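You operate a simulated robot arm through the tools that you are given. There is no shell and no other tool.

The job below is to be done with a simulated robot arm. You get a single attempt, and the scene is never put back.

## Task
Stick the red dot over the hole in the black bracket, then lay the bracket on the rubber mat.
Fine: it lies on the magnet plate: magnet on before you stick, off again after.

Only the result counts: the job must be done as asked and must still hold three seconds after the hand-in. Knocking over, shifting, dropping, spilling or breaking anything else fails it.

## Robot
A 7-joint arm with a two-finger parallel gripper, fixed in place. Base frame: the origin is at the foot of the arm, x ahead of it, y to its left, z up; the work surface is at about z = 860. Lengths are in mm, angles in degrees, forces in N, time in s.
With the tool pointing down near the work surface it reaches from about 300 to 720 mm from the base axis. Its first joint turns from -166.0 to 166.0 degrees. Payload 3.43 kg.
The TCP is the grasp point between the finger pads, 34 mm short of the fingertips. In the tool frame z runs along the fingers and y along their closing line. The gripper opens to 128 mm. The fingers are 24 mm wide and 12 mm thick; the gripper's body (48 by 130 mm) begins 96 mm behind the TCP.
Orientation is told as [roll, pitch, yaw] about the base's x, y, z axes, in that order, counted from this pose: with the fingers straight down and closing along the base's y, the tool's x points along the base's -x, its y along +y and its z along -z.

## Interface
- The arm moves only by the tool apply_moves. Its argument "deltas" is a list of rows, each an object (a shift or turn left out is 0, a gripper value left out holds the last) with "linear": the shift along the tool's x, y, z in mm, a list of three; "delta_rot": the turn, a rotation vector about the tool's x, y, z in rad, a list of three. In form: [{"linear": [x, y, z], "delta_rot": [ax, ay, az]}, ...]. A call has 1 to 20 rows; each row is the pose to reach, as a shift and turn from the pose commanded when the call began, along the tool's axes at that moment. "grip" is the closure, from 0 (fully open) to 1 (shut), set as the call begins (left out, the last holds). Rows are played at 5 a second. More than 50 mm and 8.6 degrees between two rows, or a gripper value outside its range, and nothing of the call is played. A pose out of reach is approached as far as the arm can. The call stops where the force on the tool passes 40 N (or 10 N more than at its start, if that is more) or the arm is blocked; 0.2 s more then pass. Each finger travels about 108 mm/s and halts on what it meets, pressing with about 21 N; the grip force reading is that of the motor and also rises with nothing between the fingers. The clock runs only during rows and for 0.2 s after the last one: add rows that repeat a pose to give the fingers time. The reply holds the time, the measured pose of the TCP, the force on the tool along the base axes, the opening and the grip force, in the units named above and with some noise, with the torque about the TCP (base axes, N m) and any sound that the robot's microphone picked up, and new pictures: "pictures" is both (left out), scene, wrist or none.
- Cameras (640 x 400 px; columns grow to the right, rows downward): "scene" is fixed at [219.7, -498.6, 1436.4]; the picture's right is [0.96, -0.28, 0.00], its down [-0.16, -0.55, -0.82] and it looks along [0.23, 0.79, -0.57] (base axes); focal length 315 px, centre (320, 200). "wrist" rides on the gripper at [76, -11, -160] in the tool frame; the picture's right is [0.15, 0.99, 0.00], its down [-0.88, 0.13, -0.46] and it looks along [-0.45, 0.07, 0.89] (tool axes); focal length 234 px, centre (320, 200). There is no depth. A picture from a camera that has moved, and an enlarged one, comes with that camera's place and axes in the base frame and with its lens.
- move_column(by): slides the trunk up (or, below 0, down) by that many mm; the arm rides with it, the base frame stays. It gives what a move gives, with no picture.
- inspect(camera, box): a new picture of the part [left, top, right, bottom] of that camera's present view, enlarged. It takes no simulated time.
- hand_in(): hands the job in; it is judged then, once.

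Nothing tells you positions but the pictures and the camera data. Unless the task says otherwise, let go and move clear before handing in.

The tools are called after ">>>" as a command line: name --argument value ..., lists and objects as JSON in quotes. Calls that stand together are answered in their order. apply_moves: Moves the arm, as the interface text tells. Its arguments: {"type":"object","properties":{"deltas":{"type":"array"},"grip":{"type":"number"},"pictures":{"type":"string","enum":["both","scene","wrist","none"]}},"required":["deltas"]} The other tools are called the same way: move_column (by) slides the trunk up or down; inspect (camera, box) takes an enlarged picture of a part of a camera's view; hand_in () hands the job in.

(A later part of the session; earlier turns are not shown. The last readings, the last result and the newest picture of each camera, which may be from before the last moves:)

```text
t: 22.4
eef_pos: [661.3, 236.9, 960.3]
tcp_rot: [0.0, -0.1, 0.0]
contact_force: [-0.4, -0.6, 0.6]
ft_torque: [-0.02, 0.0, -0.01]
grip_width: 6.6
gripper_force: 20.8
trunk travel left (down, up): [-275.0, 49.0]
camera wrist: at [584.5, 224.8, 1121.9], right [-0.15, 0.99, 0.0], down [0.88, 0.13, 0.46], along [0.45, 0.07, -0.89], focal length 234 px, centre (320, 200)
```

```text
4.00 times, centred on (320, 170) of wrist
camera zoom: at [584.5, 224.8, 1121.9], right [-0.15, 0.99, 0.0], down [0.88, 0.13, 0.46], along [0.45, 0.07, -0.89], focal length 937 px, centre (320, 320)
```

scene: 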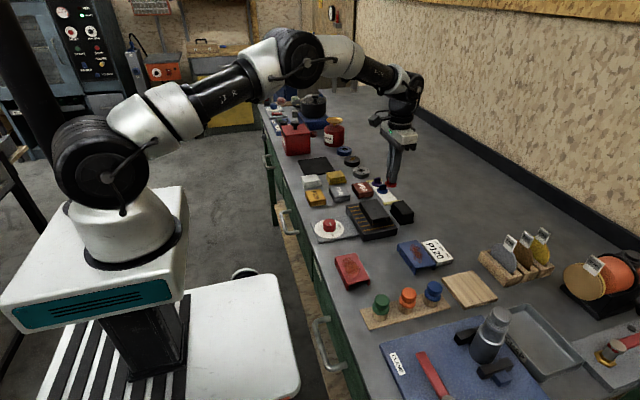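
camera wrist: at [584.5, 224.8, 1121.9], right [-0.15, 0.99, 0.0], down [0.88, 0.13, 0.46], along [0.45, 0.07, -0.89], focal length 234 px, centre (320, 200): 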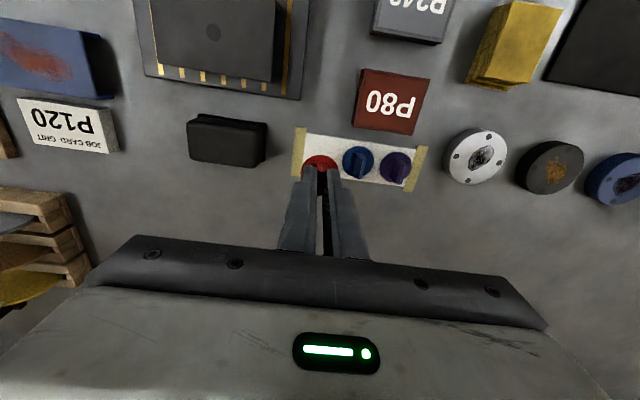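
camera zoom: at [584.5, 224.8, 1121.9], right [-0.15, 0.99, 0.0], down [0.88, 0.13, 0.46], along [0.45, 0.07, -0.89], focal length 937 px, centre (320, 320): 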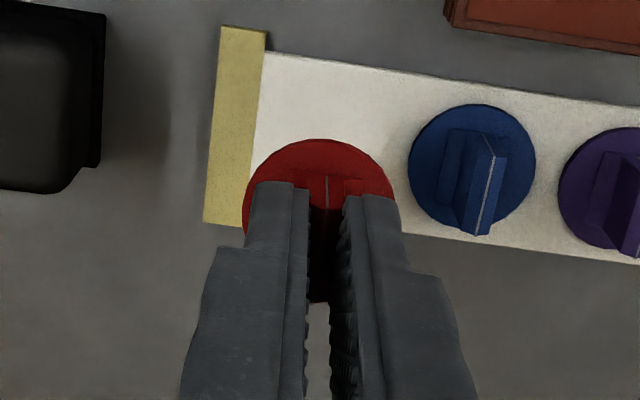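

The red dot is peeled cleanly off and the blue and purple dots haven't moved. I'll raise it and move to a viewpoint beside the bracket where the hole can be seen past the fingers.

>>> apply_moves --deltas '[{"linear": [0, 0, -30]}, {"linear": [16, -31, -30]}, {"linear": [33, -62, -30]}, {"linear": [50, -93, -30]}, {"linear": [50, -93, -30]}]'

>>> inspect --camera "wrist" --box '[260, 80, 380, 200]'

>>> inspect --camera "scene" --box '[340, 170, 420, 230]'

```text
t: 23.6
eef_pos: [607.9, 140.7, 992.6]
tcp_rot: [0.0, 0.0, 0.0]
contact_force: [0.2, -0.8, 0.3]
ft_torque: [0.01, -0.05, -0.02]
grip_width: 6.3
gripper_force: 20.9
trunk travel left (down, up): [-275.0, 49.0]
camera wrist: at [532.5, 129.4, 1152.1], right [-0.15, 0.99, 0.0], down [0.88, 0.13, 0.46], along [0.45, 0.07, -0.89], focal length 234 px, centre (320, 200)
```

scene: 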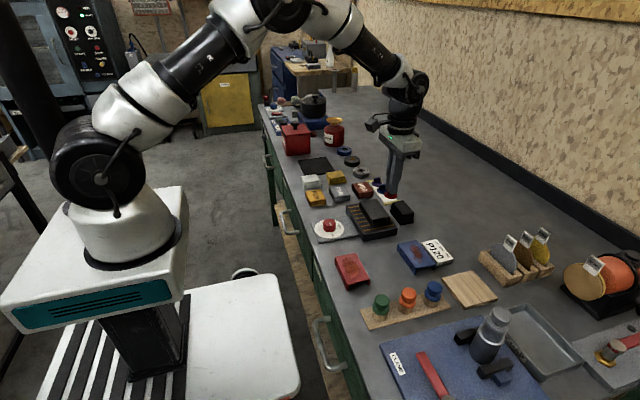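
wrist: 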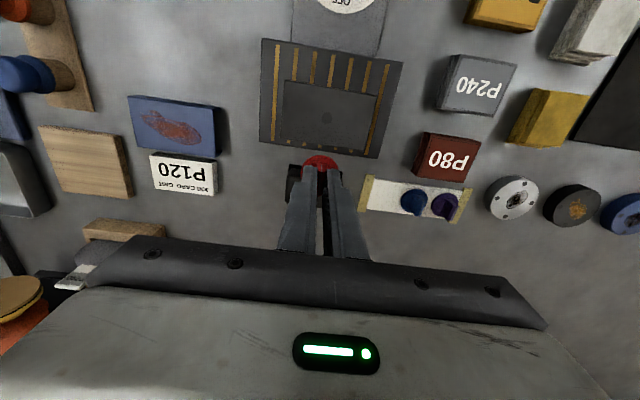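

```text
3.33 times, centred on (320, 140) of wrist
camera zoom: at [532.5, 129.4, 1152.1], right [-0.15, 0.99, 0.0], down [0.88, 0.13, 0.46], along [0.45, 0.07, -0.89], focal length 781 px, centre (320, 400)
```

zoom: 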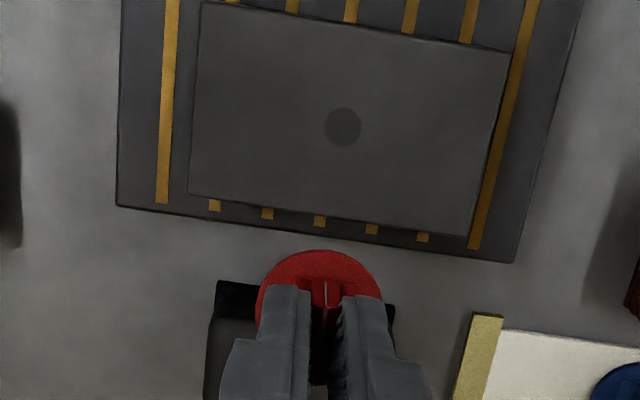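

```text
6.67 times, centred on (380, 200) of scene
camera zoom: at [219.7, -498.6, 1436.4], right [0.96, -0.28, 0.0], down [-0.16, -0.55, -0.82], along [0.23, 0.79, -0.57], focal length 2101 px, centre (-80, 200)
```

zoom: 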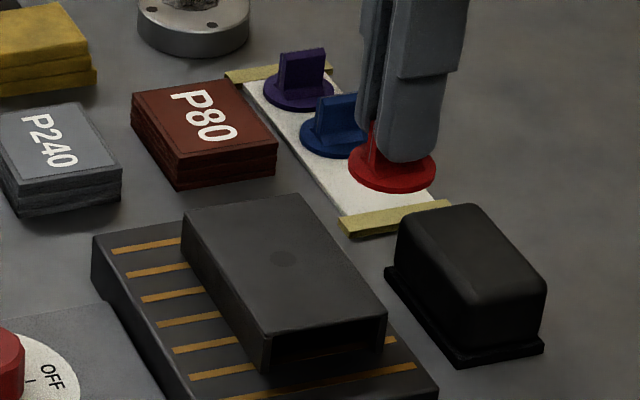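

The hole is measured at about 44 mm toward the base from the gripper, with almost no sideways offset, and the bracket's top is at z≈915. I'll move over the hole and go down close to contact.

>>> apply_moves --deltas '[{"linear": [22, 0.3, 0]}, {"linear": [43.5, 0.3, 0]}, {"linear": [43.5, 0.3, 12]}, {"linear": [43.5, 0.3, 24]}, {"linear": [43.5, 0.3, 24]}]'

>>> inspect --camera "wrist" --box '[260, 110, 380, 230]'

>>> inspect --camera "scene" --box '[340, 170, 420, 230]'

```text
t: 24.8
eef_pos: [567.5, 142.5, 967.3]
tcp_rot: [0.1, 0.0, 0.1]
contact_force: [0.0, 0.3, 0.2]
ft_torque: [0.01, -0.01, 0.0]
grip_width: 6.8
gripper_force: 21.5
trunk travel left (down, up): [-275.0, 49.0]
camera wrist: at [490.6, 131.0, 1127.1], right [-0.15, 0.99, 0.0], down [0.88, 0.13, 0.46], along [0.45, 0.07, -0.89], focal length 234 px, centre (320, 200)
```

scene: 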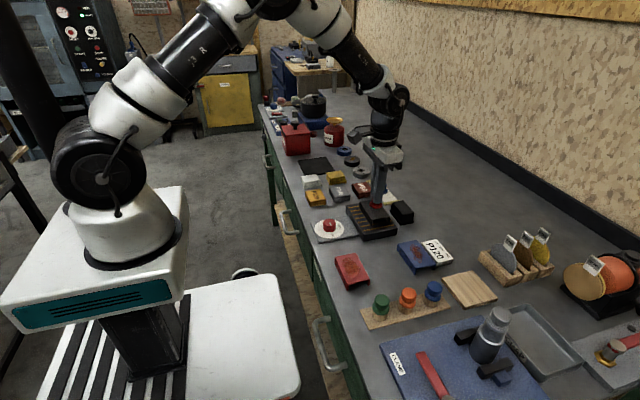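
wrist: 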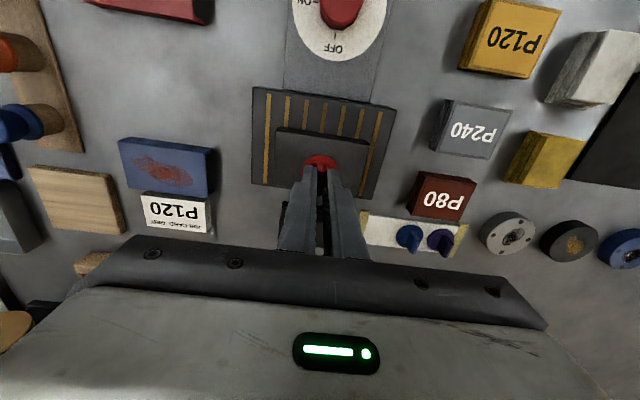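

```text
3.33 times, centred on (320, 170) of wrist
camera zoom: at [490.6, 131.0, 1127.1], right [-0.15, 0.99, 0.0], down [0.88, 0.13, 0.46], along [0.45, 0.07, -0.89], focal length 781 px, centre (320, 300)
```

zoom: 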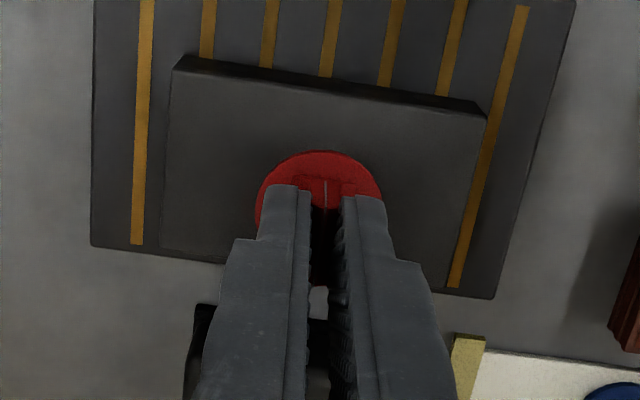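

```text
6.67 times, centred on (380, 200) of scene
camera zoom: at [219.7, -498.6, 1436.4], right [0.96, -0.28, 0.0], down [-0.16, -0.55, -0.82], along [0.23, 0.79, -0.57], focal length 2101 px, centre (-80, 200)
```

zoom: 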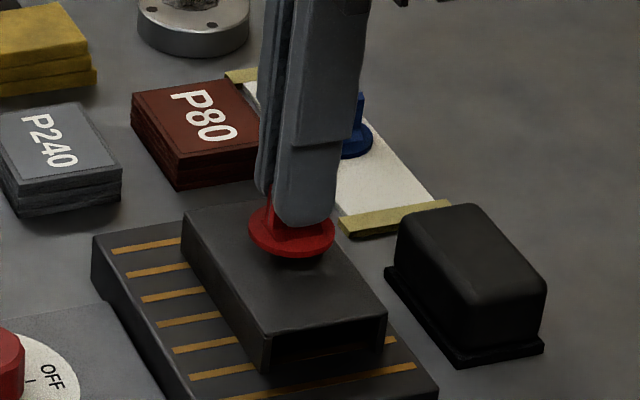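

The dot is about 2.6 mm too far out in x and 1 mm in y according to the bracket edges. I'll correct that and go down slowly until it touches.

>>> apply_moves --deltas '[{"linear": [2.6, -1.1, 0]}, {"linear": [2.6, -1.1, 3]}, {"linear": [2.6, -1.1, 6]}, {"linear": [2.6, -1.1, 6]}]'

>>> inspect --camera "scene" --box '[350, 180, 410, 230]'

>>> inspect --camera "wrist" --box '[260, 110, 380, 230]'

```text
t: 25.8
eef_pos: [563.8, 141.6, 960.4]
tcp_rot: [0.0, 0.0, 0.2]
contact_force: [0.2, 0.2, -0.8]
ft_torque: [-0.01, -0.03, -0.01]
grip_width: 6.4
gripper_force: 20.8
trunk travel left (down, up): [-275.0, 49.0]
camera wrist: at [487.6, 130.0, 1120.7], right [-0.15, 0.99, 0.0], down [0.88, 0.13, 0.46], along [0.45, 0.07, -0.89], focal length 234 px, centre (320, 200)
```

scene: 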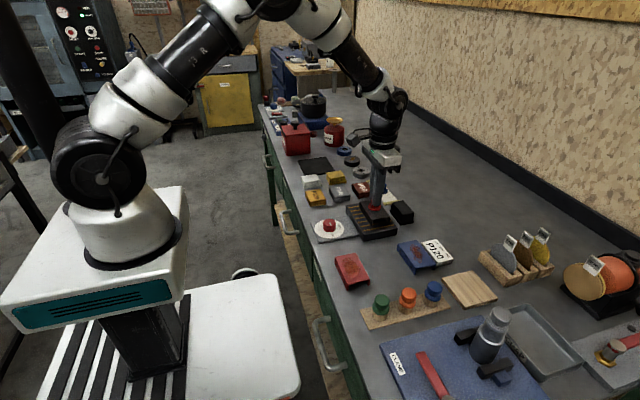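
wrist: 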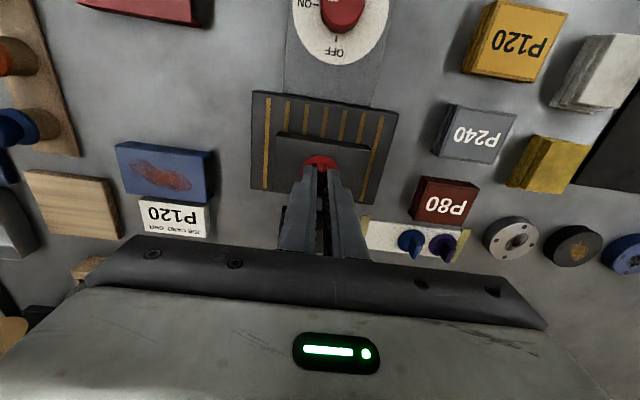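

```text
8.00 times, centred on (380, 205) of scene
camera zoom: at [219.7, -498.6, 1436.4], right [0.96, -0.28, 0.0], down [-0.16, -0.55, -0.82], along [0.23, 0.79, -0.57], focal length 2522 px, centre (-160, 160)
```

zoom: 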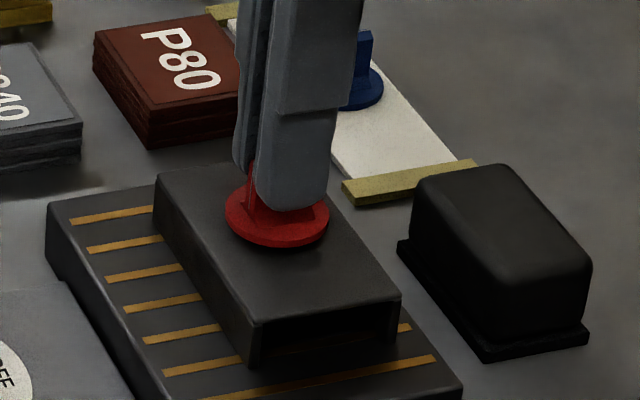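

```text
3.33 times, centred on (320, 170) of wrist
camera zoom: at [487.6, 130.0, 1120.7], right [-0.15, 0.99, 0.0], down [0.88, 0.13, 0.46], along [0.45, 0.07, -0.89], focal length 781 px, centre (320, 300)
```

zoom: 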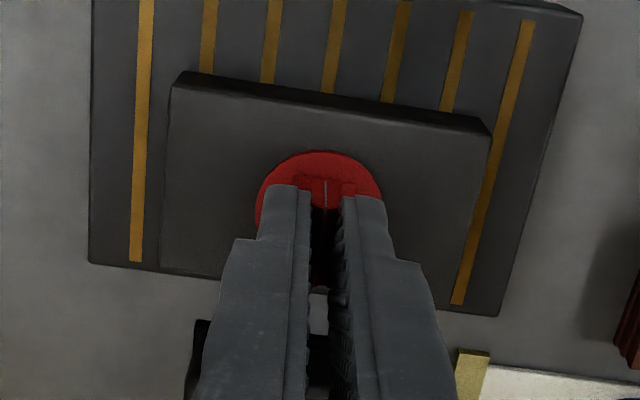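

The dot is now centred on the hole to well under 1 mm. I'll go down in 1 mm steps until contact force shows.

>>> apply_moves --deltas '[{"linear": [0, 0, 1]}, {"linear": [0, 0, 2]}, {"linear": [0, 0, 3]}, {"linear": [0, 0, 3]}]' --pictures "none"

```text
t: 26.8
eef_pos: [563.0, 141.8, 957.6]
tcp_rot: [0.0, 0.0, 0.1]
contact_force: [0.3, 1.0, -0.9]
ft_torque: [-0.01, 0.03, -0.03]
grip_width: 6.4
gripper_force: 21.2
trunk travel left (down, up): [-275.0, 49.0]
```

>>> apply_moves --deltas '[{"linear": [0, 0, 0.7]}, {"linear": [0, 0, 1.4]}, {"linear": [0, 0, 2]}, {"linear": [0, 0, 2]}]' --pictures "none"

```text
t: 27.8
eef_pos: [564.7, 143.4, 955.4]
tcp_rot: [-0.1, 0.0, 0.1]
contact_force: [-0.3, 1.4, -0.5]
ft_torque: [0.01, 0.02, -0.02]
grip_width: 6.5
gripper_force: 21.0
trunk travel left (down, up): [-275.0, 49.0]
```

No contact yet. I'll keep going down in small steps.

>>> apply_moves --deltas '[{"linear": [0, 0, 0.7]}, {"linear": [0, 0, 1.4]}, {"linear": [0, 0, 2]}, {"linear": [0, 0, 2]}]' --pictures "scene"

>>> inspect --camera "scene" --box '[350, 180, 410, 230]'

```text
t: 28.8
eef_pos: [563.5, 143.5, 953.5]
tcp_rot: [0.1, -0.2, 0.0]
contact_force: [1.4, -0.5, 6.3]
ft_torque: [-0.04, 0.0, -0.03]
grip_width: 6.6
gripper_force: 21.3
trunk travel left (down, up): [-275.0, 49.0]
```

scene: 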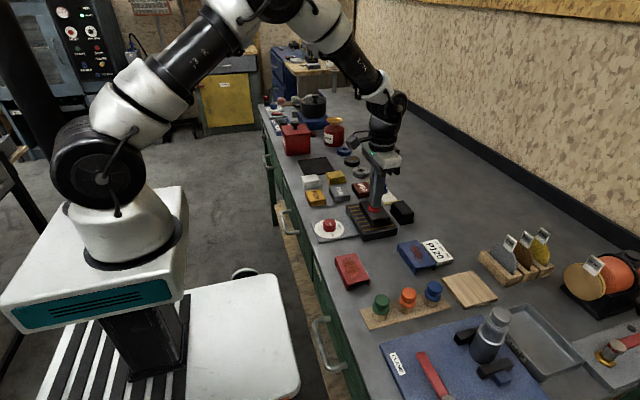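

```text
8.00 times, centred on (380, 205) of scene
camera zoom: at [219.7, -498.6, 1436.4], right [0.96, -0.28, 0.0], down [-0.16, -0.55, -0.82], along [0.23, 0.79, -0.57], focal length 2522 px, centre (-160, 160)
```

zoom: 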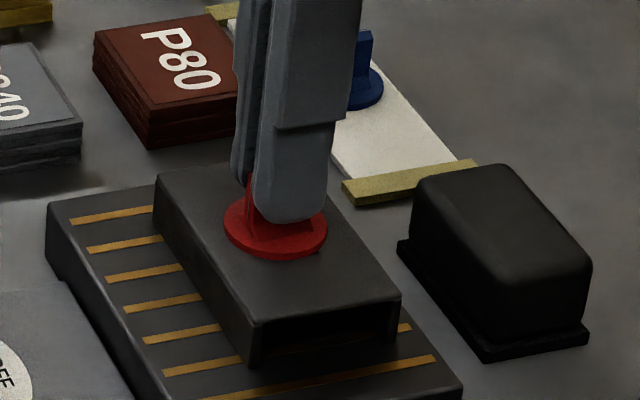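

Contact is made at 6 N with the dot flat over the hole. I'll press a bit harder to make it stick, then hold.

>>> apply_moves --deltas '[{"linear": [0, 0, 0.5]}, {"linear": [0, 0, 1.0]}, {"linear": [0, 0, 1.0]}, {"linear": [0, 0, 1.0]}]' --pictures "none"

```text
t: 29.8
eef_pos: [563.4, 142.2, 954.6]
tcp_rot: [0.0, -0.2, -0.1]
contact_force: [4.8, -2.5, 13.9]
ft_torque: [-0.07, -0.18, 0.0]
grip_width: 6.6
gripper_force: 21.1
trunk travel left (down, up): [-275.0, 49.0]
```

>>> apply_moves --deltas '[{"linear": [0, 0, 0.5]}, {"linear": [0, 0, 0.8]}, {"linear": [0, 0, 0.8]}, {"linear": [0, 0, 0.8]}, {"linear": [0, 0, 0.8]}, {"linear": [0, 0, 0.8]}]' --pictures "scene"

>>> inspect --camera "scene" --box '[350, 180, 410, 230]'

```text
t: 31.2
eef_pos: [562.6, 142.5, 954.2]
tcp_rot: [0.0, -0.1, 0.2]
contact_force: [9.3, 3.0, 17.7]
ft_torque: [0.06, -0.37, 0.03]
grip_width: 6.7
gripper_force: 21.1
trunk travel left (down, up): [-275.0, 49.0]
```

scene: 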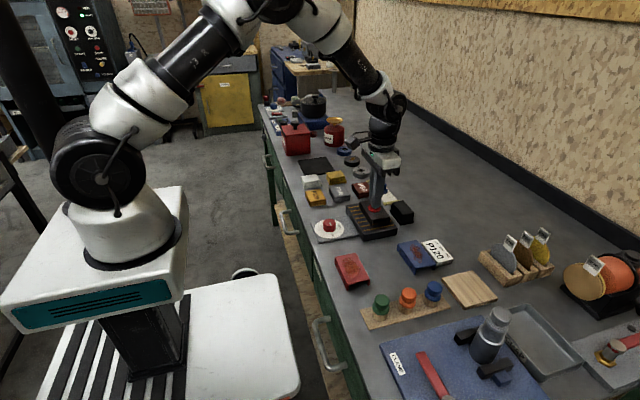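

```text
8.00 times, centred on (380, 205) of scene
camera zoom: at [219.7, -498.6, 1436.4], right [0.96, -0.28, 0.0], down [-0.16, -0.55, -0.82], along [0.23, 0.79, -0.57], focal length 2522 px, centre (-160, 160)
```

zoom: 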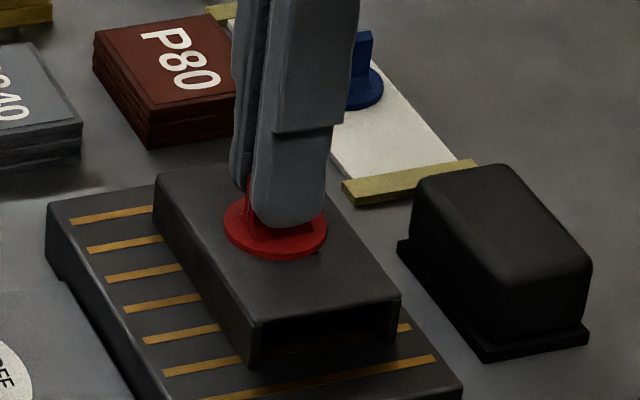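

The dot is pressed at about 18 N and hasn't shifted. I'll ease off, open the fingers a little, and lift straight away from the fin.

>>> apply_moves --deltas '[{"linear": [0, 0, -0.8]}, {"linear": [0, 0, -1.5]}, {"linear": [0, 0, -1.5]}]' --pictures "none"

>>> apply_moves --deltas '[{"linear": [0, 0, 0]}, {"linear": [0, 0, 0]}, {"linear": [0, 0, -8]}, {"linear": [0, 0, -20]}, {"linear": [0, 0, -40]}, {"linear": [0, 0, -60]}, {"linear": [0, 0, -60]}]' --grip 0.7

>>> inspect --camera "scene" --box '[350, 180, 410, 230]'

>>> inspect --camera "wrist" --box '[240, 80, 400, 220]'

```text
t: 32.0
eef_pos: [563.1, 142.7, 953.3]
tcp_rot: [0.0, 0.1, 0.2]
contact_force: [9.6, 4.3, 2.4]
ft_torque: [0.16, -0.39, 0.0]
grip_width: 6.6
gripper_force: 20.8
trunk travel left (down, up): [-275.0, 49.0]
```

```text
t: 33.6
eef_pos: [561.6, 142.1, 1013.3]
tcp_rot: [0.0, 0.1, -0.2]
contact_force: [-0.2, 0.3, 0.0]
ft_torque: [0.0, -0.04, 0.03]
grip_width: 38.4
gripper_force: 0.0
trunk travel left (down, up): [-275.0, 49.0]
camera wrist: at [486.5, 129.8, 1174.4], right [-0.15, 0.99, 0.0], down [0.88, 0.13, 0.46], along [0.45, 0.07, -0.89], focal length 234 px, centre (320, 200)
```

scene: 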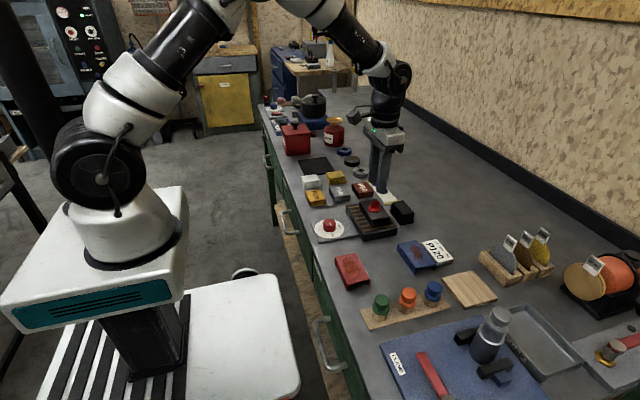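
wrist: 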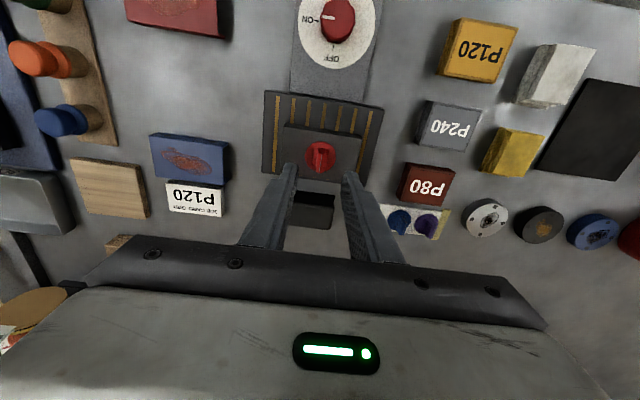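

```text
8.00 times, centred on (380, 205) of scene
camera zoom: at [219.7, -498.6, 1436.4], right [0.96, -0.28, 0.0], down [-0.16, -0.55, -0.82], along [0.23, 0.79, -0.57], focal length 2522 px, centre (-160, 160)
```

zoom: 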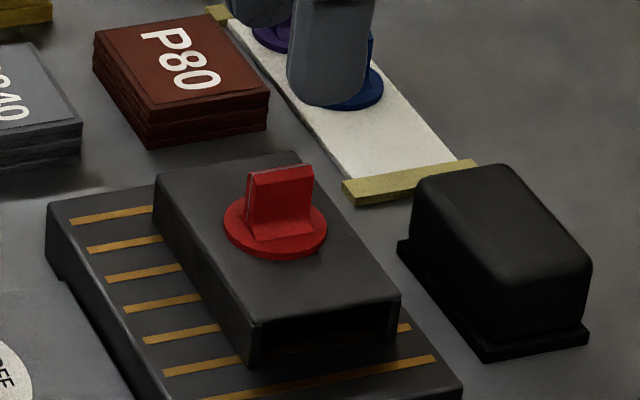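

```text
2.86 times, centred on (320, 150) of wrist
camera zoom: at [486.5, 129.8, 1174.4], right [-0.15, 0.99, 0.0], down [0.88, 0.13, 0.46], along [0.45, 0.07, -0.89], focal length 669 px, centre (320, 343)
```

zoom: 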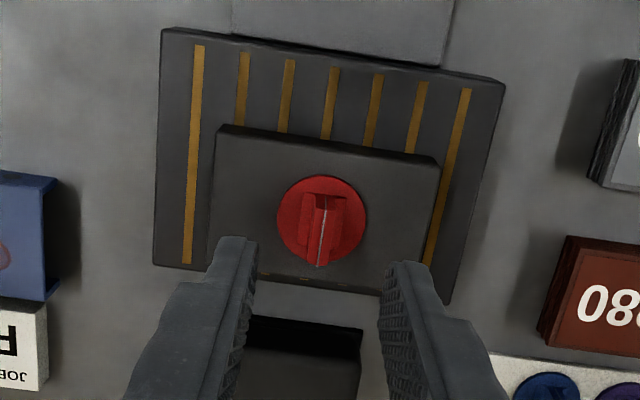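

The red dot stays on the bracket over the hole. Now I'll go back to the knob with the gripper turned −90°, ready to turn it back to OFF.

>>> apply_moves --deltas '[{"linear": [11, 0, 0], "delta_rot": [0, 0, 0.131]}, {"linear": [22, 0, 0], "delta_rot": [0, 0, 0.262]}, {"linear": [33, 0, 0], "delta_rot": [0, 0, 0.393]}, {"linear": [44, 0, 0], "delta_rot": [0, 0, 0.524]}, {"linear": [55, -0.5, 0], "delta_rot": [0, 0, 0.655]}, {"linear": [66, -0.7, 0], "delta_rot": [0, 0, 0.785]}, {"linear": [77, -1, 0], "delta_rot": [0, 0, 0.916]}, {"linear": [88, -1, 0], "delta_rot": [0, 0, 1.047]}, {"linear": [99, -1, 0], "delta_rot": [0, 0, 1.178]}, {"linear": [110, -1.2, 0], "delta_rot": [0, 0, 1.309]}, {"linear": [120, -1.5, 0], "delta_rot": [0, 0, 1.44]}, {"linear": [130, -1.6, 0], "delta_rot": [0, 0, 1.571]}, {"linear": [130, -1.6, 25], "delta_rot": [0, 0, 1.571]}, {"linear": [130, -1.6, 43], "delta_rot": [0, 0, 1.571]}, {"linear": [130, -1.6, 43], "delta_rot": [0, 0, 1.571]}]' --grip 0.5

>>> inspect --camera "wrist" --box '[250, 100, 390, 240]'

>>> inspect --camera "scene" --box '[300, 180, 420, 250]'

```text
t: 36.8
eef_pos: [432.7, 140.2, 970.1]
tcp_rot: [0.0, -0.1, -90.0]
contact_force: [0.1, -0.3, 0.0]
ft_torque: [0.04, 0.04, 0.0]
grip_width: 64.1
gripper_force: 0.0
trunk travel left (down, up): [-275.0, 49.0]
camera wrist: at [420.8, 215.9, 1131.2], right [0.99, 0.15, 0.0], down [0.13, -0.88, 0.46], along [0.07, -0.45, -0.89], focal length 234 px, centre (320, 200)
```

scene: 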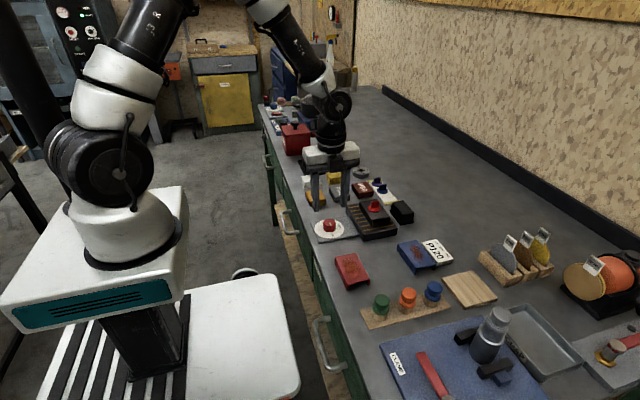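
wrist: 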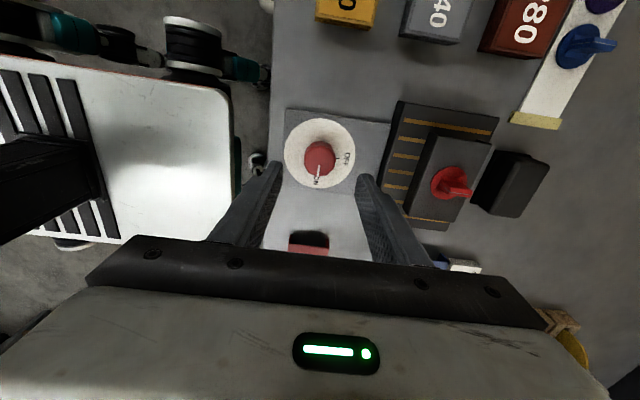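

```text
2.86 times, centred on (320, 170) of wrist
camera zoom: at [420.8, 215.9, 1131.2], right [0.99, 0.15, 0.0], down [0.13, -0.88, 0.46], along [0.07, -0.45, -0.89], focal length 669 px, centre (320, 286)
```

zoom: 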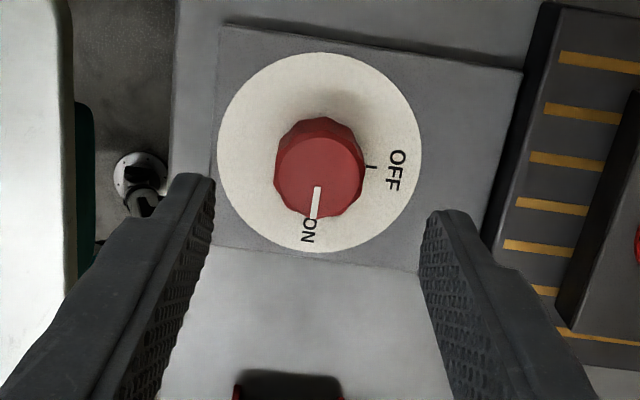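

```text
5.33 times, centred on (360, 215) of scene
camera zoom: at [219.7, -498.6, 1436.4], right [0.96, -0.28, 0.0], down [-0.16, -0.55, -0.82], along [0.23, 0.79, -0.57], focal length 1681 px, centre (107, 120)
```

zoom: 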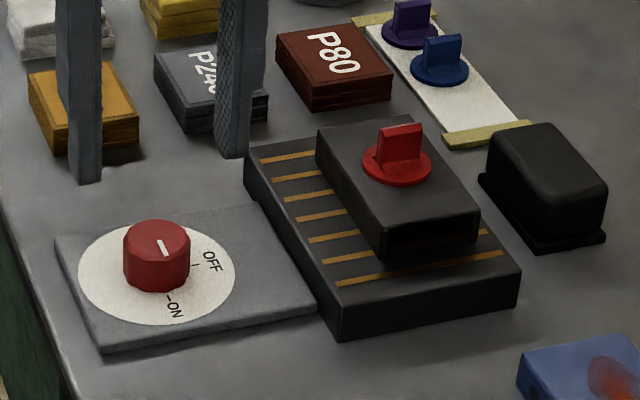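

The knob is centred between the fingers again. I'll descend and grip it.

>>> apply_moves --deltas '[{"linear": [0, -0.5, 20]}, {"linear": [0, -0.5, 40]}, {"linear": [0, -0.5, 48]}, {"linear": [0, -0.5, 53.5]}, {"linear": [0, -0.5, 53.5]}]' --pictures "none"

>>> apply_moves --deltas '[{"linear": [0, 0, 0]}, {"linear": [0, 0, 0]}, {"linear": [0, 0, 0]}]' --grip 1 --pictures "wrist"

```text
t: 38.0
eef_pos: [432.7, 140.0, 917.1]
tcp_rot: [-0.1, 0.0, -90.0]
contact_force: [-0.2, -0.6, -0.3]
ft_torque: [0.04, -0.02, 0.0]
grip_width: 64.1
gripper_force: 0.1
trunk travel left (down, up): [-275.0, 49.0]
```

```text
t: 38.8
eef_pos: [432.3, 141.0, 917.2]
tcp_rot: [-0.1, -0.1, -89.9]
contact_force: [-4.5, 0.1, -0.4]
ft_torque: [0.17, -0.01, -0.01]
grip_width: 33.6
gripper_force: 44.8
trunk travel left (down, up): [-275.0, 49.0]
camera wrist: at [420.8, 215.7, 1077.4], right [0.99, 0.15, 0.0], down [0.13, -0.88, 0.46], along [0.07, -0.45, -0.89], focal length 234 px, centre (320, 200)
```

wrist: 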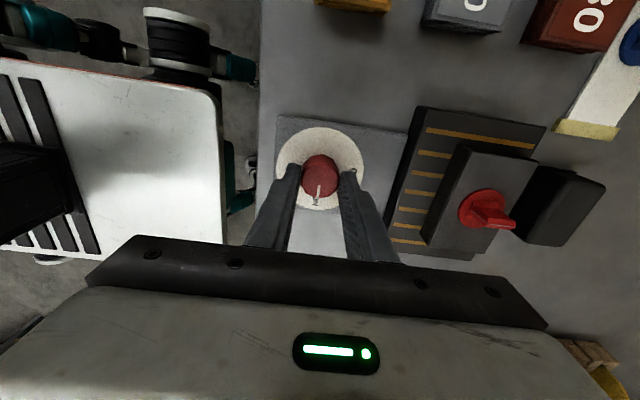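

The knob is gripped. I'll turn it 90° counter-clockwise back to OFF.

>>> apply_moves --deltas '[{"delta_rot": [0, 0, -0.131]}, {"delta_rot": [0, 0, -0.262]}, {"delta_rot": [0, 0, -0.393]}, {"delta_rot": [0, 0, -0.524]}, {"delta_rot": [0, 0, -0.655]}, {"delta_rot": [0, 0, -0.785]}, {"delta_rot": [0, 0, -0.916]}, {"delta_rot": [0, 0, -1.047]}, {"delta_rot": [0, 0, -1.178]}, {"delta_rot": [0, 0, -1.309]}, {"delta_rot": [0, 0, -1.44]}, {"delta_rot": [0, 0, -1.571]}, {"delta_rot": [0, 0, -1.571]}]'

>>> inspect --camera "wrist" --box '[250, 100, 390, 240]'

>>> inspect --camera "scene" --box '[300, 180, 420, 250]'

```text
t: 41.6
eef_pos: [431.4, 140.2, 918.1]
tcp_rot: [0.0, 0.0, 0.1]
contact_force: [-11.9, -5.5, 5.9]
ft_torque: [0.0, 0.9, -0.06]
grip_width: 33.7
gripper_force: 45.0
trunk travel left (down, up): [-275.0, 49.0]
camera wrist: at [355.7, 128.0, 1077.4], right [-0.15, 0.99, 0.0], down [0.88, 0.13, 0.46], along [0.45, 0.07, -0.89], focal length 234 px, centre (320, 200)
```

scene: 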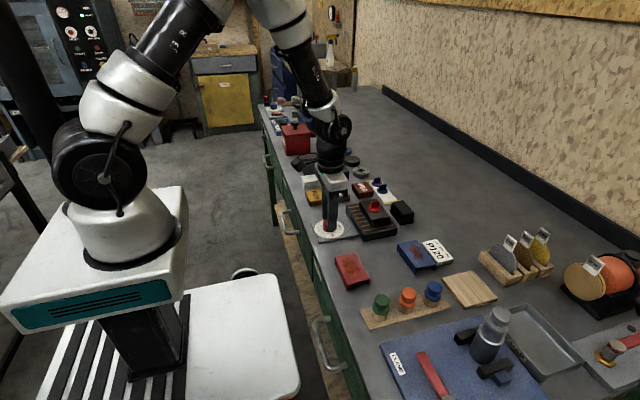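
wrist: 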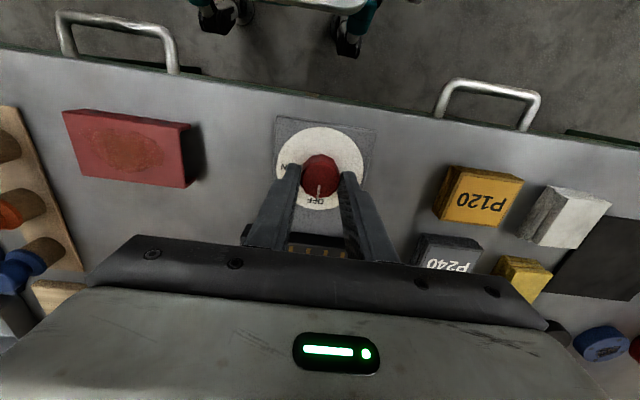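

```text
2.86 times, centred on (320, 170) of wrist
camera zoom: at [355.7, 128.0, 1077.4], right [-0.15, 0.99, 0.0], down [0.88, 0.13, 0.46], along [0.45, 0.07, -0.89], focal length 669 px, centre (320, 286)
```

zoom: 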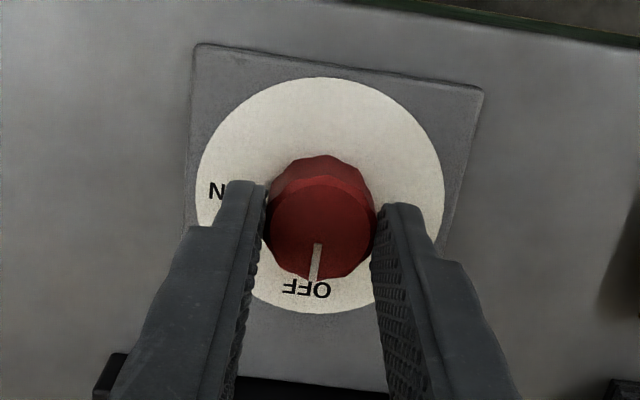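

```text
5.33 times, centred on (360, 215) of scene
camera zoom: at [219.7, -498.6, 1436.4], right [0.96, -0.28, 0.0], down [-0.16, -0.55, -0.82], along [0.23, 0.79, -0.57], focal length 1681 px, centre (107, 120)
```

zoom: 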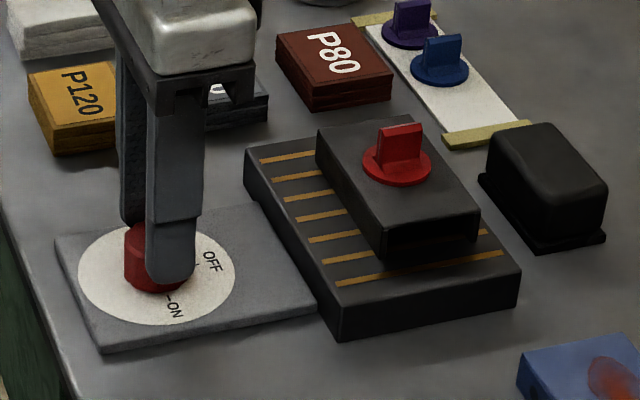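

The pointer is back at OFF. I'll release, lift, and confirm it stays there.

>>> apply_moves --deltas '[{"linear": [0, 0, 0]}, {"linear": [0, 0, 0]}, {"linear": [0, 0, -20]}, {"linear": [0, 0, -55]}, {"linear": [0, 0, -95]}, {"linear": [0, 0, -95]}]' --grip 0.5

>>> inspect --camera "scene" --box '[310, 180, 410, 250]'

>>> inspect --camera "wrist" --box '[250, 80, 390, 250]'

```text
t: 43.0
eef_pos: [432.7, 140.7, 1012.2]
tcp_rot: [-0.1, 0.0, 0.1]
contact_force: [-0.6, -0.7, 0.5]
ft_torque: [-0.01, 0.0, 0.0]
grip_width: 64.3
gripper_force: 0.0
trunk travel left (down, up): [-275.0, 49.0]
camera wrist: at [356.5, 128.8, 1172.0], right [-0.15, 0.99, 0.0], down [0.88, 0.13, 0.46], along [0.45, 0.07, -0.89], focal length 234 px, centre (320, 200)
```

scene: 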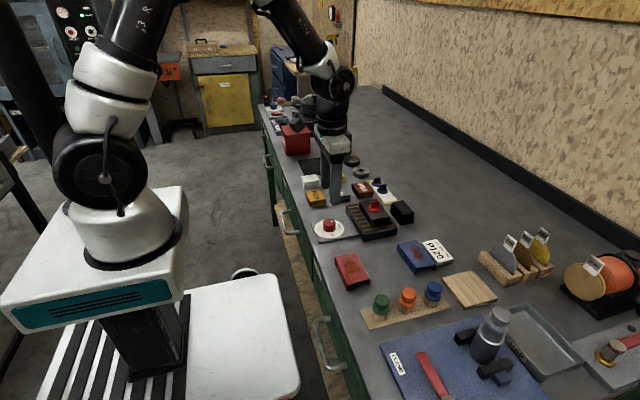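
wrist: 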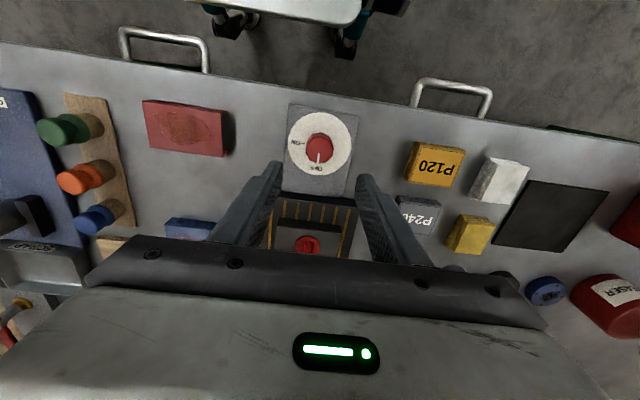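

```text
5.71 times, centred on (360, 215) of scene
camera zoom: at [219.7, -498.6, 1436.4], right [0.96, -0.28, 0.0], down [-0.16, -0.55, -0.82], along [0.23, 0.79, -0.57], focal length 1801 px, centre (91, 114)
```

zoom: 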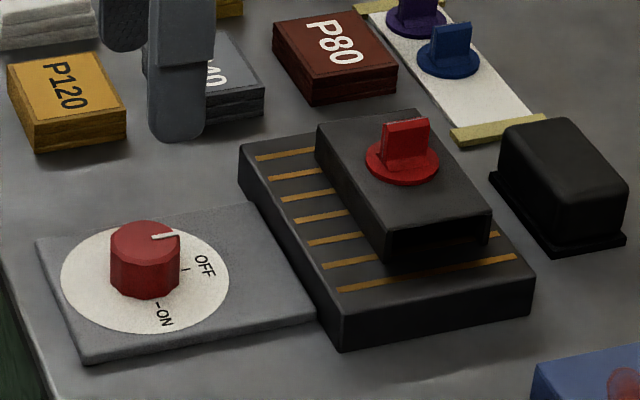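

```text
2.35 times, centred on (320, 165) of wrist
camera zoom: at [356.5, 128.8, 1172.0], right [-0.15, 0.99, 0.0], down [0.88, 0.13, 0.46], along [0.45, 0.07, -0.89], focal length 551 px, centre (320, 282)
```

zoom: 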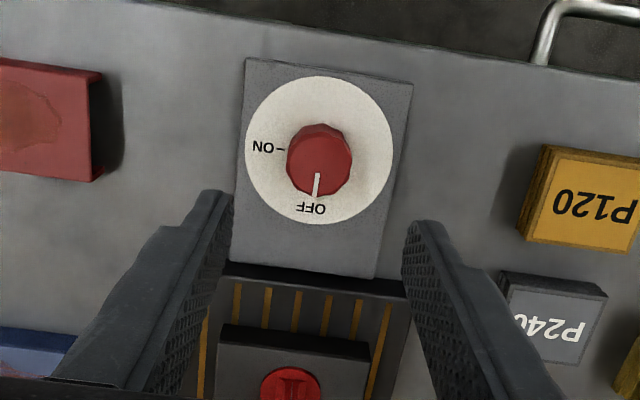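

The magnet knob reads OFF and the dot is still in place. Next I'll hover above the bracket with the gripper turned +90° so it can grip the bracket across its 52 mm width.

>>> apply_moves --deltas '[{"linear": [-11, 0, 0], "delta_rot": [0, 0, -0.131]}, {"linear": [-22, 0, 0], "delta_rot": [0, 0, -0.262]}, {"linear": [-33, 0, 0], "delta_rot": [0, 0, -0.393]}, {"linear": [-44, 0, 0], "delta_rot": [0, 0, -0.524]}, {"linear": [-55, 0.2, 0], "delta_rot": [0, 0, -0.655]}, {"linear": [-66, 0.3, 0], "delta_rot": [0, 0, -0.785]}, {"linear": [-77, 0.4, 0], "delta_rot": [0, 0, -0.916]}, {"linear": [-88, 0.5, 0], "delta_rot": [0, 0, -1.047]}, {"linear": [-99, 0.6, 0], "delta_rot": [0, 0, -1.178]}, {"linear": [-110, 0.7, 0], "delta_rot": [0, 0, -1.309]}, {"linear": [-121, 0.8, 0], "delta_rot": [0, 0, -1.44]}, {"linear": [-131, 0.8, 0], "delta_rot": [0, 0, -1.571]}, {"linear": [-131, 0.8, 0], "delta_rot": [0, 0, -1.571]}]' --grip 0.4

>>> inspect --camera "wrist" --box '[230, 80, 410, 240]'

>>> inspect --camera "scene" --box '[330, 160, 430, 240]'

```text
t: 45.8
eef_pos: [563.9, 142.2, 1011.0]
tcp_rot: [0.0, 0.0, 90.2]
contact_force: [0.1, -0.2, 0.1]
ft_torque: [-0.02, 0.03, 0.02]
grip_width: 76.9
gripper_force: 0.0
trunk travel left (down, up): [-275.0, 49.0]
camera wrist: at [575.0, 66.1, 1171.8], right [-0.99, -0.15, 0.0], down [-0.13, 0.88, 0.46], along [-0.07, 0.45, -0.89], focal length 234 px, centre (320, 200)
```

scene: 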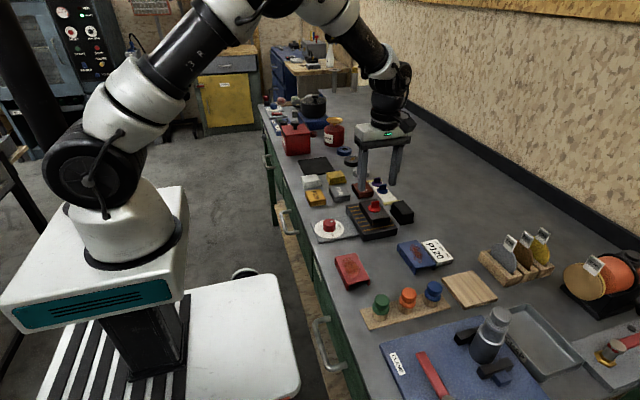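
wrist: 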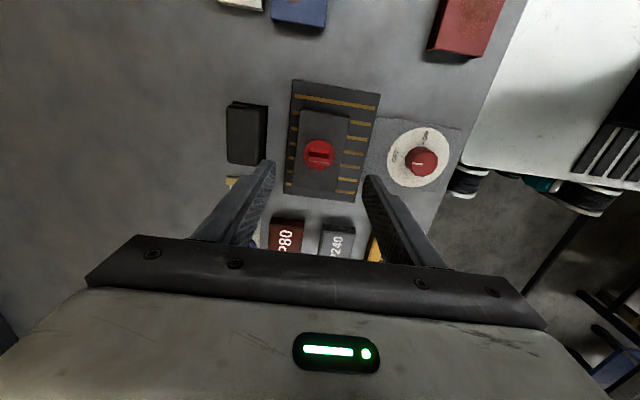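

```text
2.50 times, centred on (320, 160) of wrist
camera zoom: at [575.0, 66.1, 1171.8], right [-0.99, -0.15, 0.0], down [-0.13, 0.88, 0.46], along [-0.07, 0.45, -0.89], focal length 585 px, centre (320, 300)
```

zoom: 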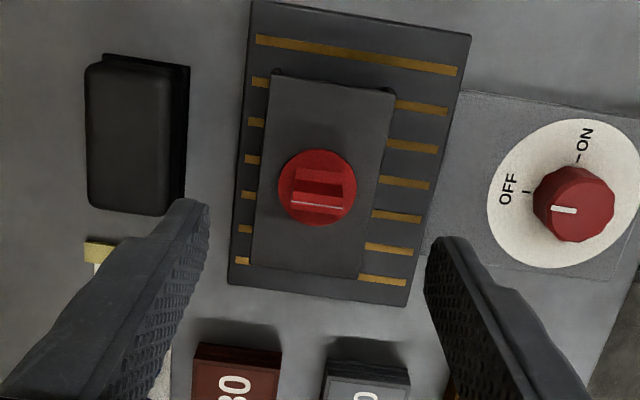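

```text
5.00 times, centred on (380, 200) of scene
camera zoom: at [219.7, -498.6, 1436.4], right [0.96, -0.28, 0.0], down [-0.16, -0.55, -0.82], along [0.23, 0.79, -0.57], focal length 1576 px, centre (20, 200)
```

zoom: 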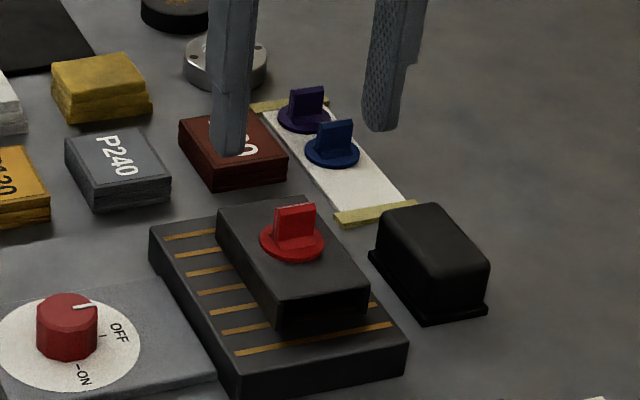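

The gripper is centred over the bracket to within about 1 mm, with room on both sides. I'll descend to put the tips partly down its sides, then look.

>>> apply_moves --deltas '[{"linear": [0, 0, 25]}, {"linear": [0, 0, 45]}, {"linear": [0, 0, 60]}, {"linear": [0, 0, 68]}, {"linear": [0, 0, 68]}]'

>>> inspect --camera "wrist" --box '[220, 90, 420, 260]'

>>> inspect --camera "scene" --box '[340, 175, 420, 240]'

```text
t: 47.0
eef_pos: [563.8, 141.9, 942.6]
tcp_rot: [-0.1, 0.0, 90.0]
contact_force: [1.1, -0.2, 0.1]
ft_torque: [-0.02, -0.04, 0.0]
grip_width: 77.1
gripper_force: 0.0
trunk travel left (down, up): [-275.0, 49.0]
camera wrist: at [574.7, 64.9, 1103.0], right [-0.99, -0.15, 0.0], down [-0.13, 0.88, 0.46], along [-0.07, 0.45, -0.89], focal length 234 px, centre (320, 200)
```

scene: 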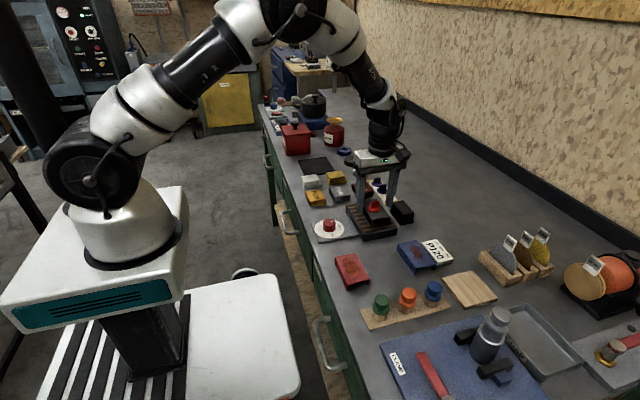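
wrist: 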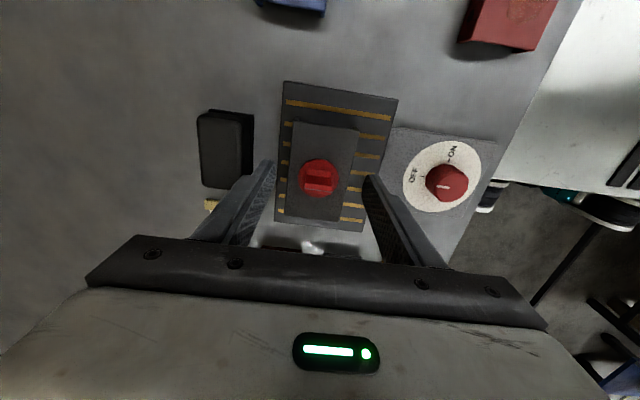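

```text
2.35 times, centred on (320, 175) of wrist
camera zoom: at [574.7, 64.9, 1103.0], right [-0.99, -0.15, 0.0], down [-0.13, 0.88, 0.46], along [-0.07, 0.45, -0.89], focal length 551 px, centre (320, 259)
```

zoom: 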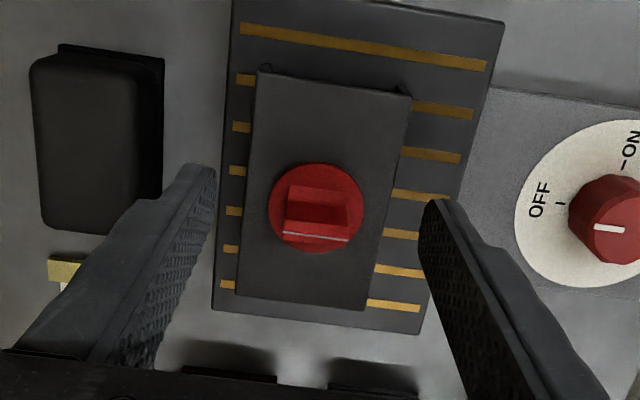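

```text
6.15 times, centred on (380, 208) of scene
camera zoom: at [219.7, -498.6, 1436.4], right [0.96, -0.28, 0.0], down [-0.16, -0.55, -0.82], along [0.23, 0.79, -0.57], focal length 1940 px, centre (-49, 154)
```

zoom: 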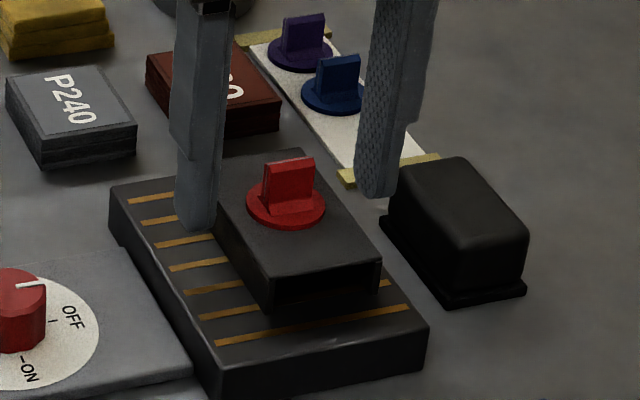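

The tips are still about 20 mm above the plate, level with the bracket's top. I'll go down 12 mm more and look again.

>>> apply_moves --deltas '[{"linear": [0, 0, 4]}, {"linear": [0, 0, 8]}, {"linear": [0, 0, 12]}, {"linear": [0, 0, 12]}]'

>>> inspect --camera "scene" --box '[340, 175, 420, 240]'

>>> inspect --camera "wrist" --box '[220, 90, 420, 260]'

```text
t: 48.0
eef_pos: [563.9, 140.5, 932.8]
tcp_rot: [0.0, 0.0, 90.1]
contact_force: [-0.3, -0.3, 0.1]
ft_torque: [-0.02, 0.01, 0.03]
grip_width: 77.0
gripper_force: 0.0
trunk travel left (down, up): [-275.0, 49.0]
camera wrist: at [574.8, 64.6, 1091.9], right [-0.99, -0.15, 0.0], down [-0.13, 0.88, 0.46], along [-0.07, 0.45, -0.89], focal length 234 px, centre (320, 200)
```

scene: 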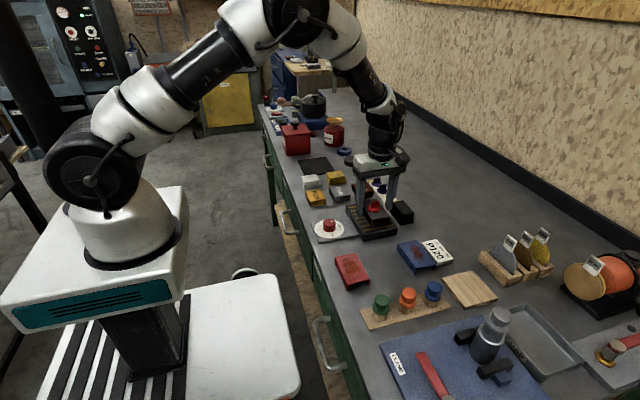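
wrist: 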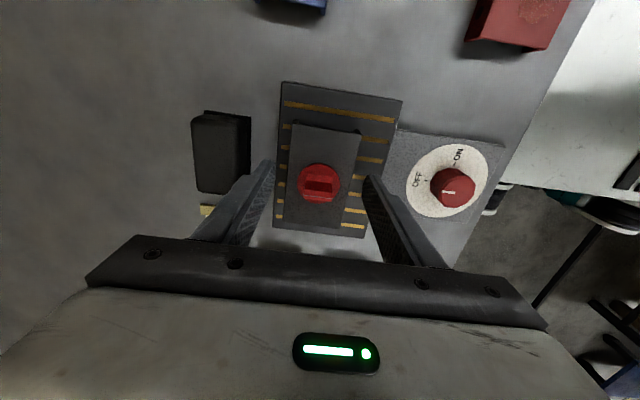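

```text
6.15 times, centred on (380, 208) of scene
camera zoom: at [219.7, -498.6, 1436.4], right [0.96, -0.28, 0.0], down [-0.16, -0.55, -0.82], along [0.23, 0.79, -0.57], focal length 1940 px, centre (-49, 154)
```

zoom: 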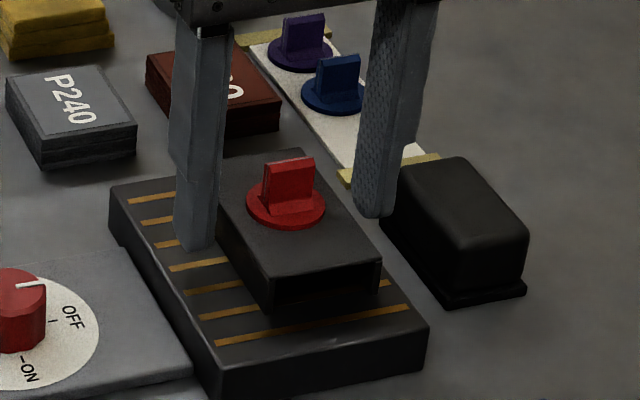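

```text
2.35 times, centred on (320, 175) of wrist
camera zoom: at [574.8, 64.6, 1091.9], right [-0.99, -0.15, 0.0], down [-0.13, 0.88, 0.46], along [-0.07, 0.45, -0.89], focal length 551 px, centre (320, 259)
```

zoom: 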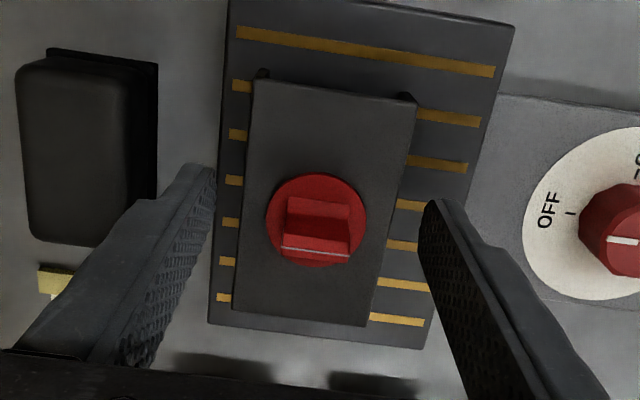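

About 8 mm of clearance is left above the plate. I'll go 5 mm lower and close on the bracket.

>>> apply_moves --deltas '[{"linear": [0, 0, 2]}, {"linear": [0, 0, 4]}, {"linear": [0, 0, 5]}, {"linear": [0, 0, 5]}]' --pictures "none"

>>> inspect --camera "scene" --box '[340, 175, 420, 240]'

```text
t: 49.0
eef_pos: [563.0, 140.7, 926.8]
tcp_rot: [0.1, 0.0, 90.1]
contact_force: [-0.3, 0.3, 0.7]
ft_torque: [0.02, 0.0, -0.02]
grip_width: 76.8
gripper_force: 0.1
trunk travel left (down, up): [-275.0, 49.0]
```

```text
6.15 times, centred on (380, 208) of scene
camera zoom: at [219.7, -498.6, 1436.4], right [0.96, -0.28, 0.0], down [-0.16, -0.55, -0.82], along [0.23, 0.79, -0.57], focal length 1940 px, centre (-49, 154)
```

zoom: 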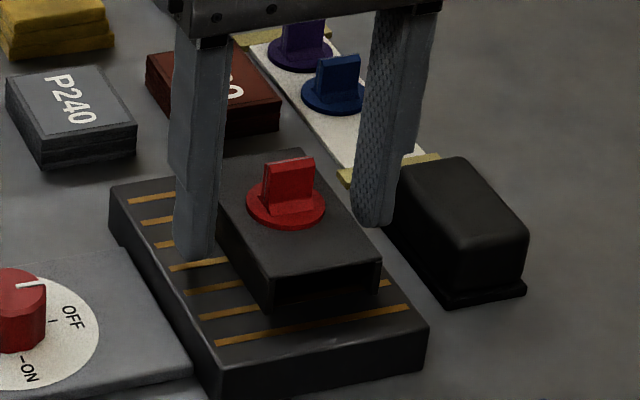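

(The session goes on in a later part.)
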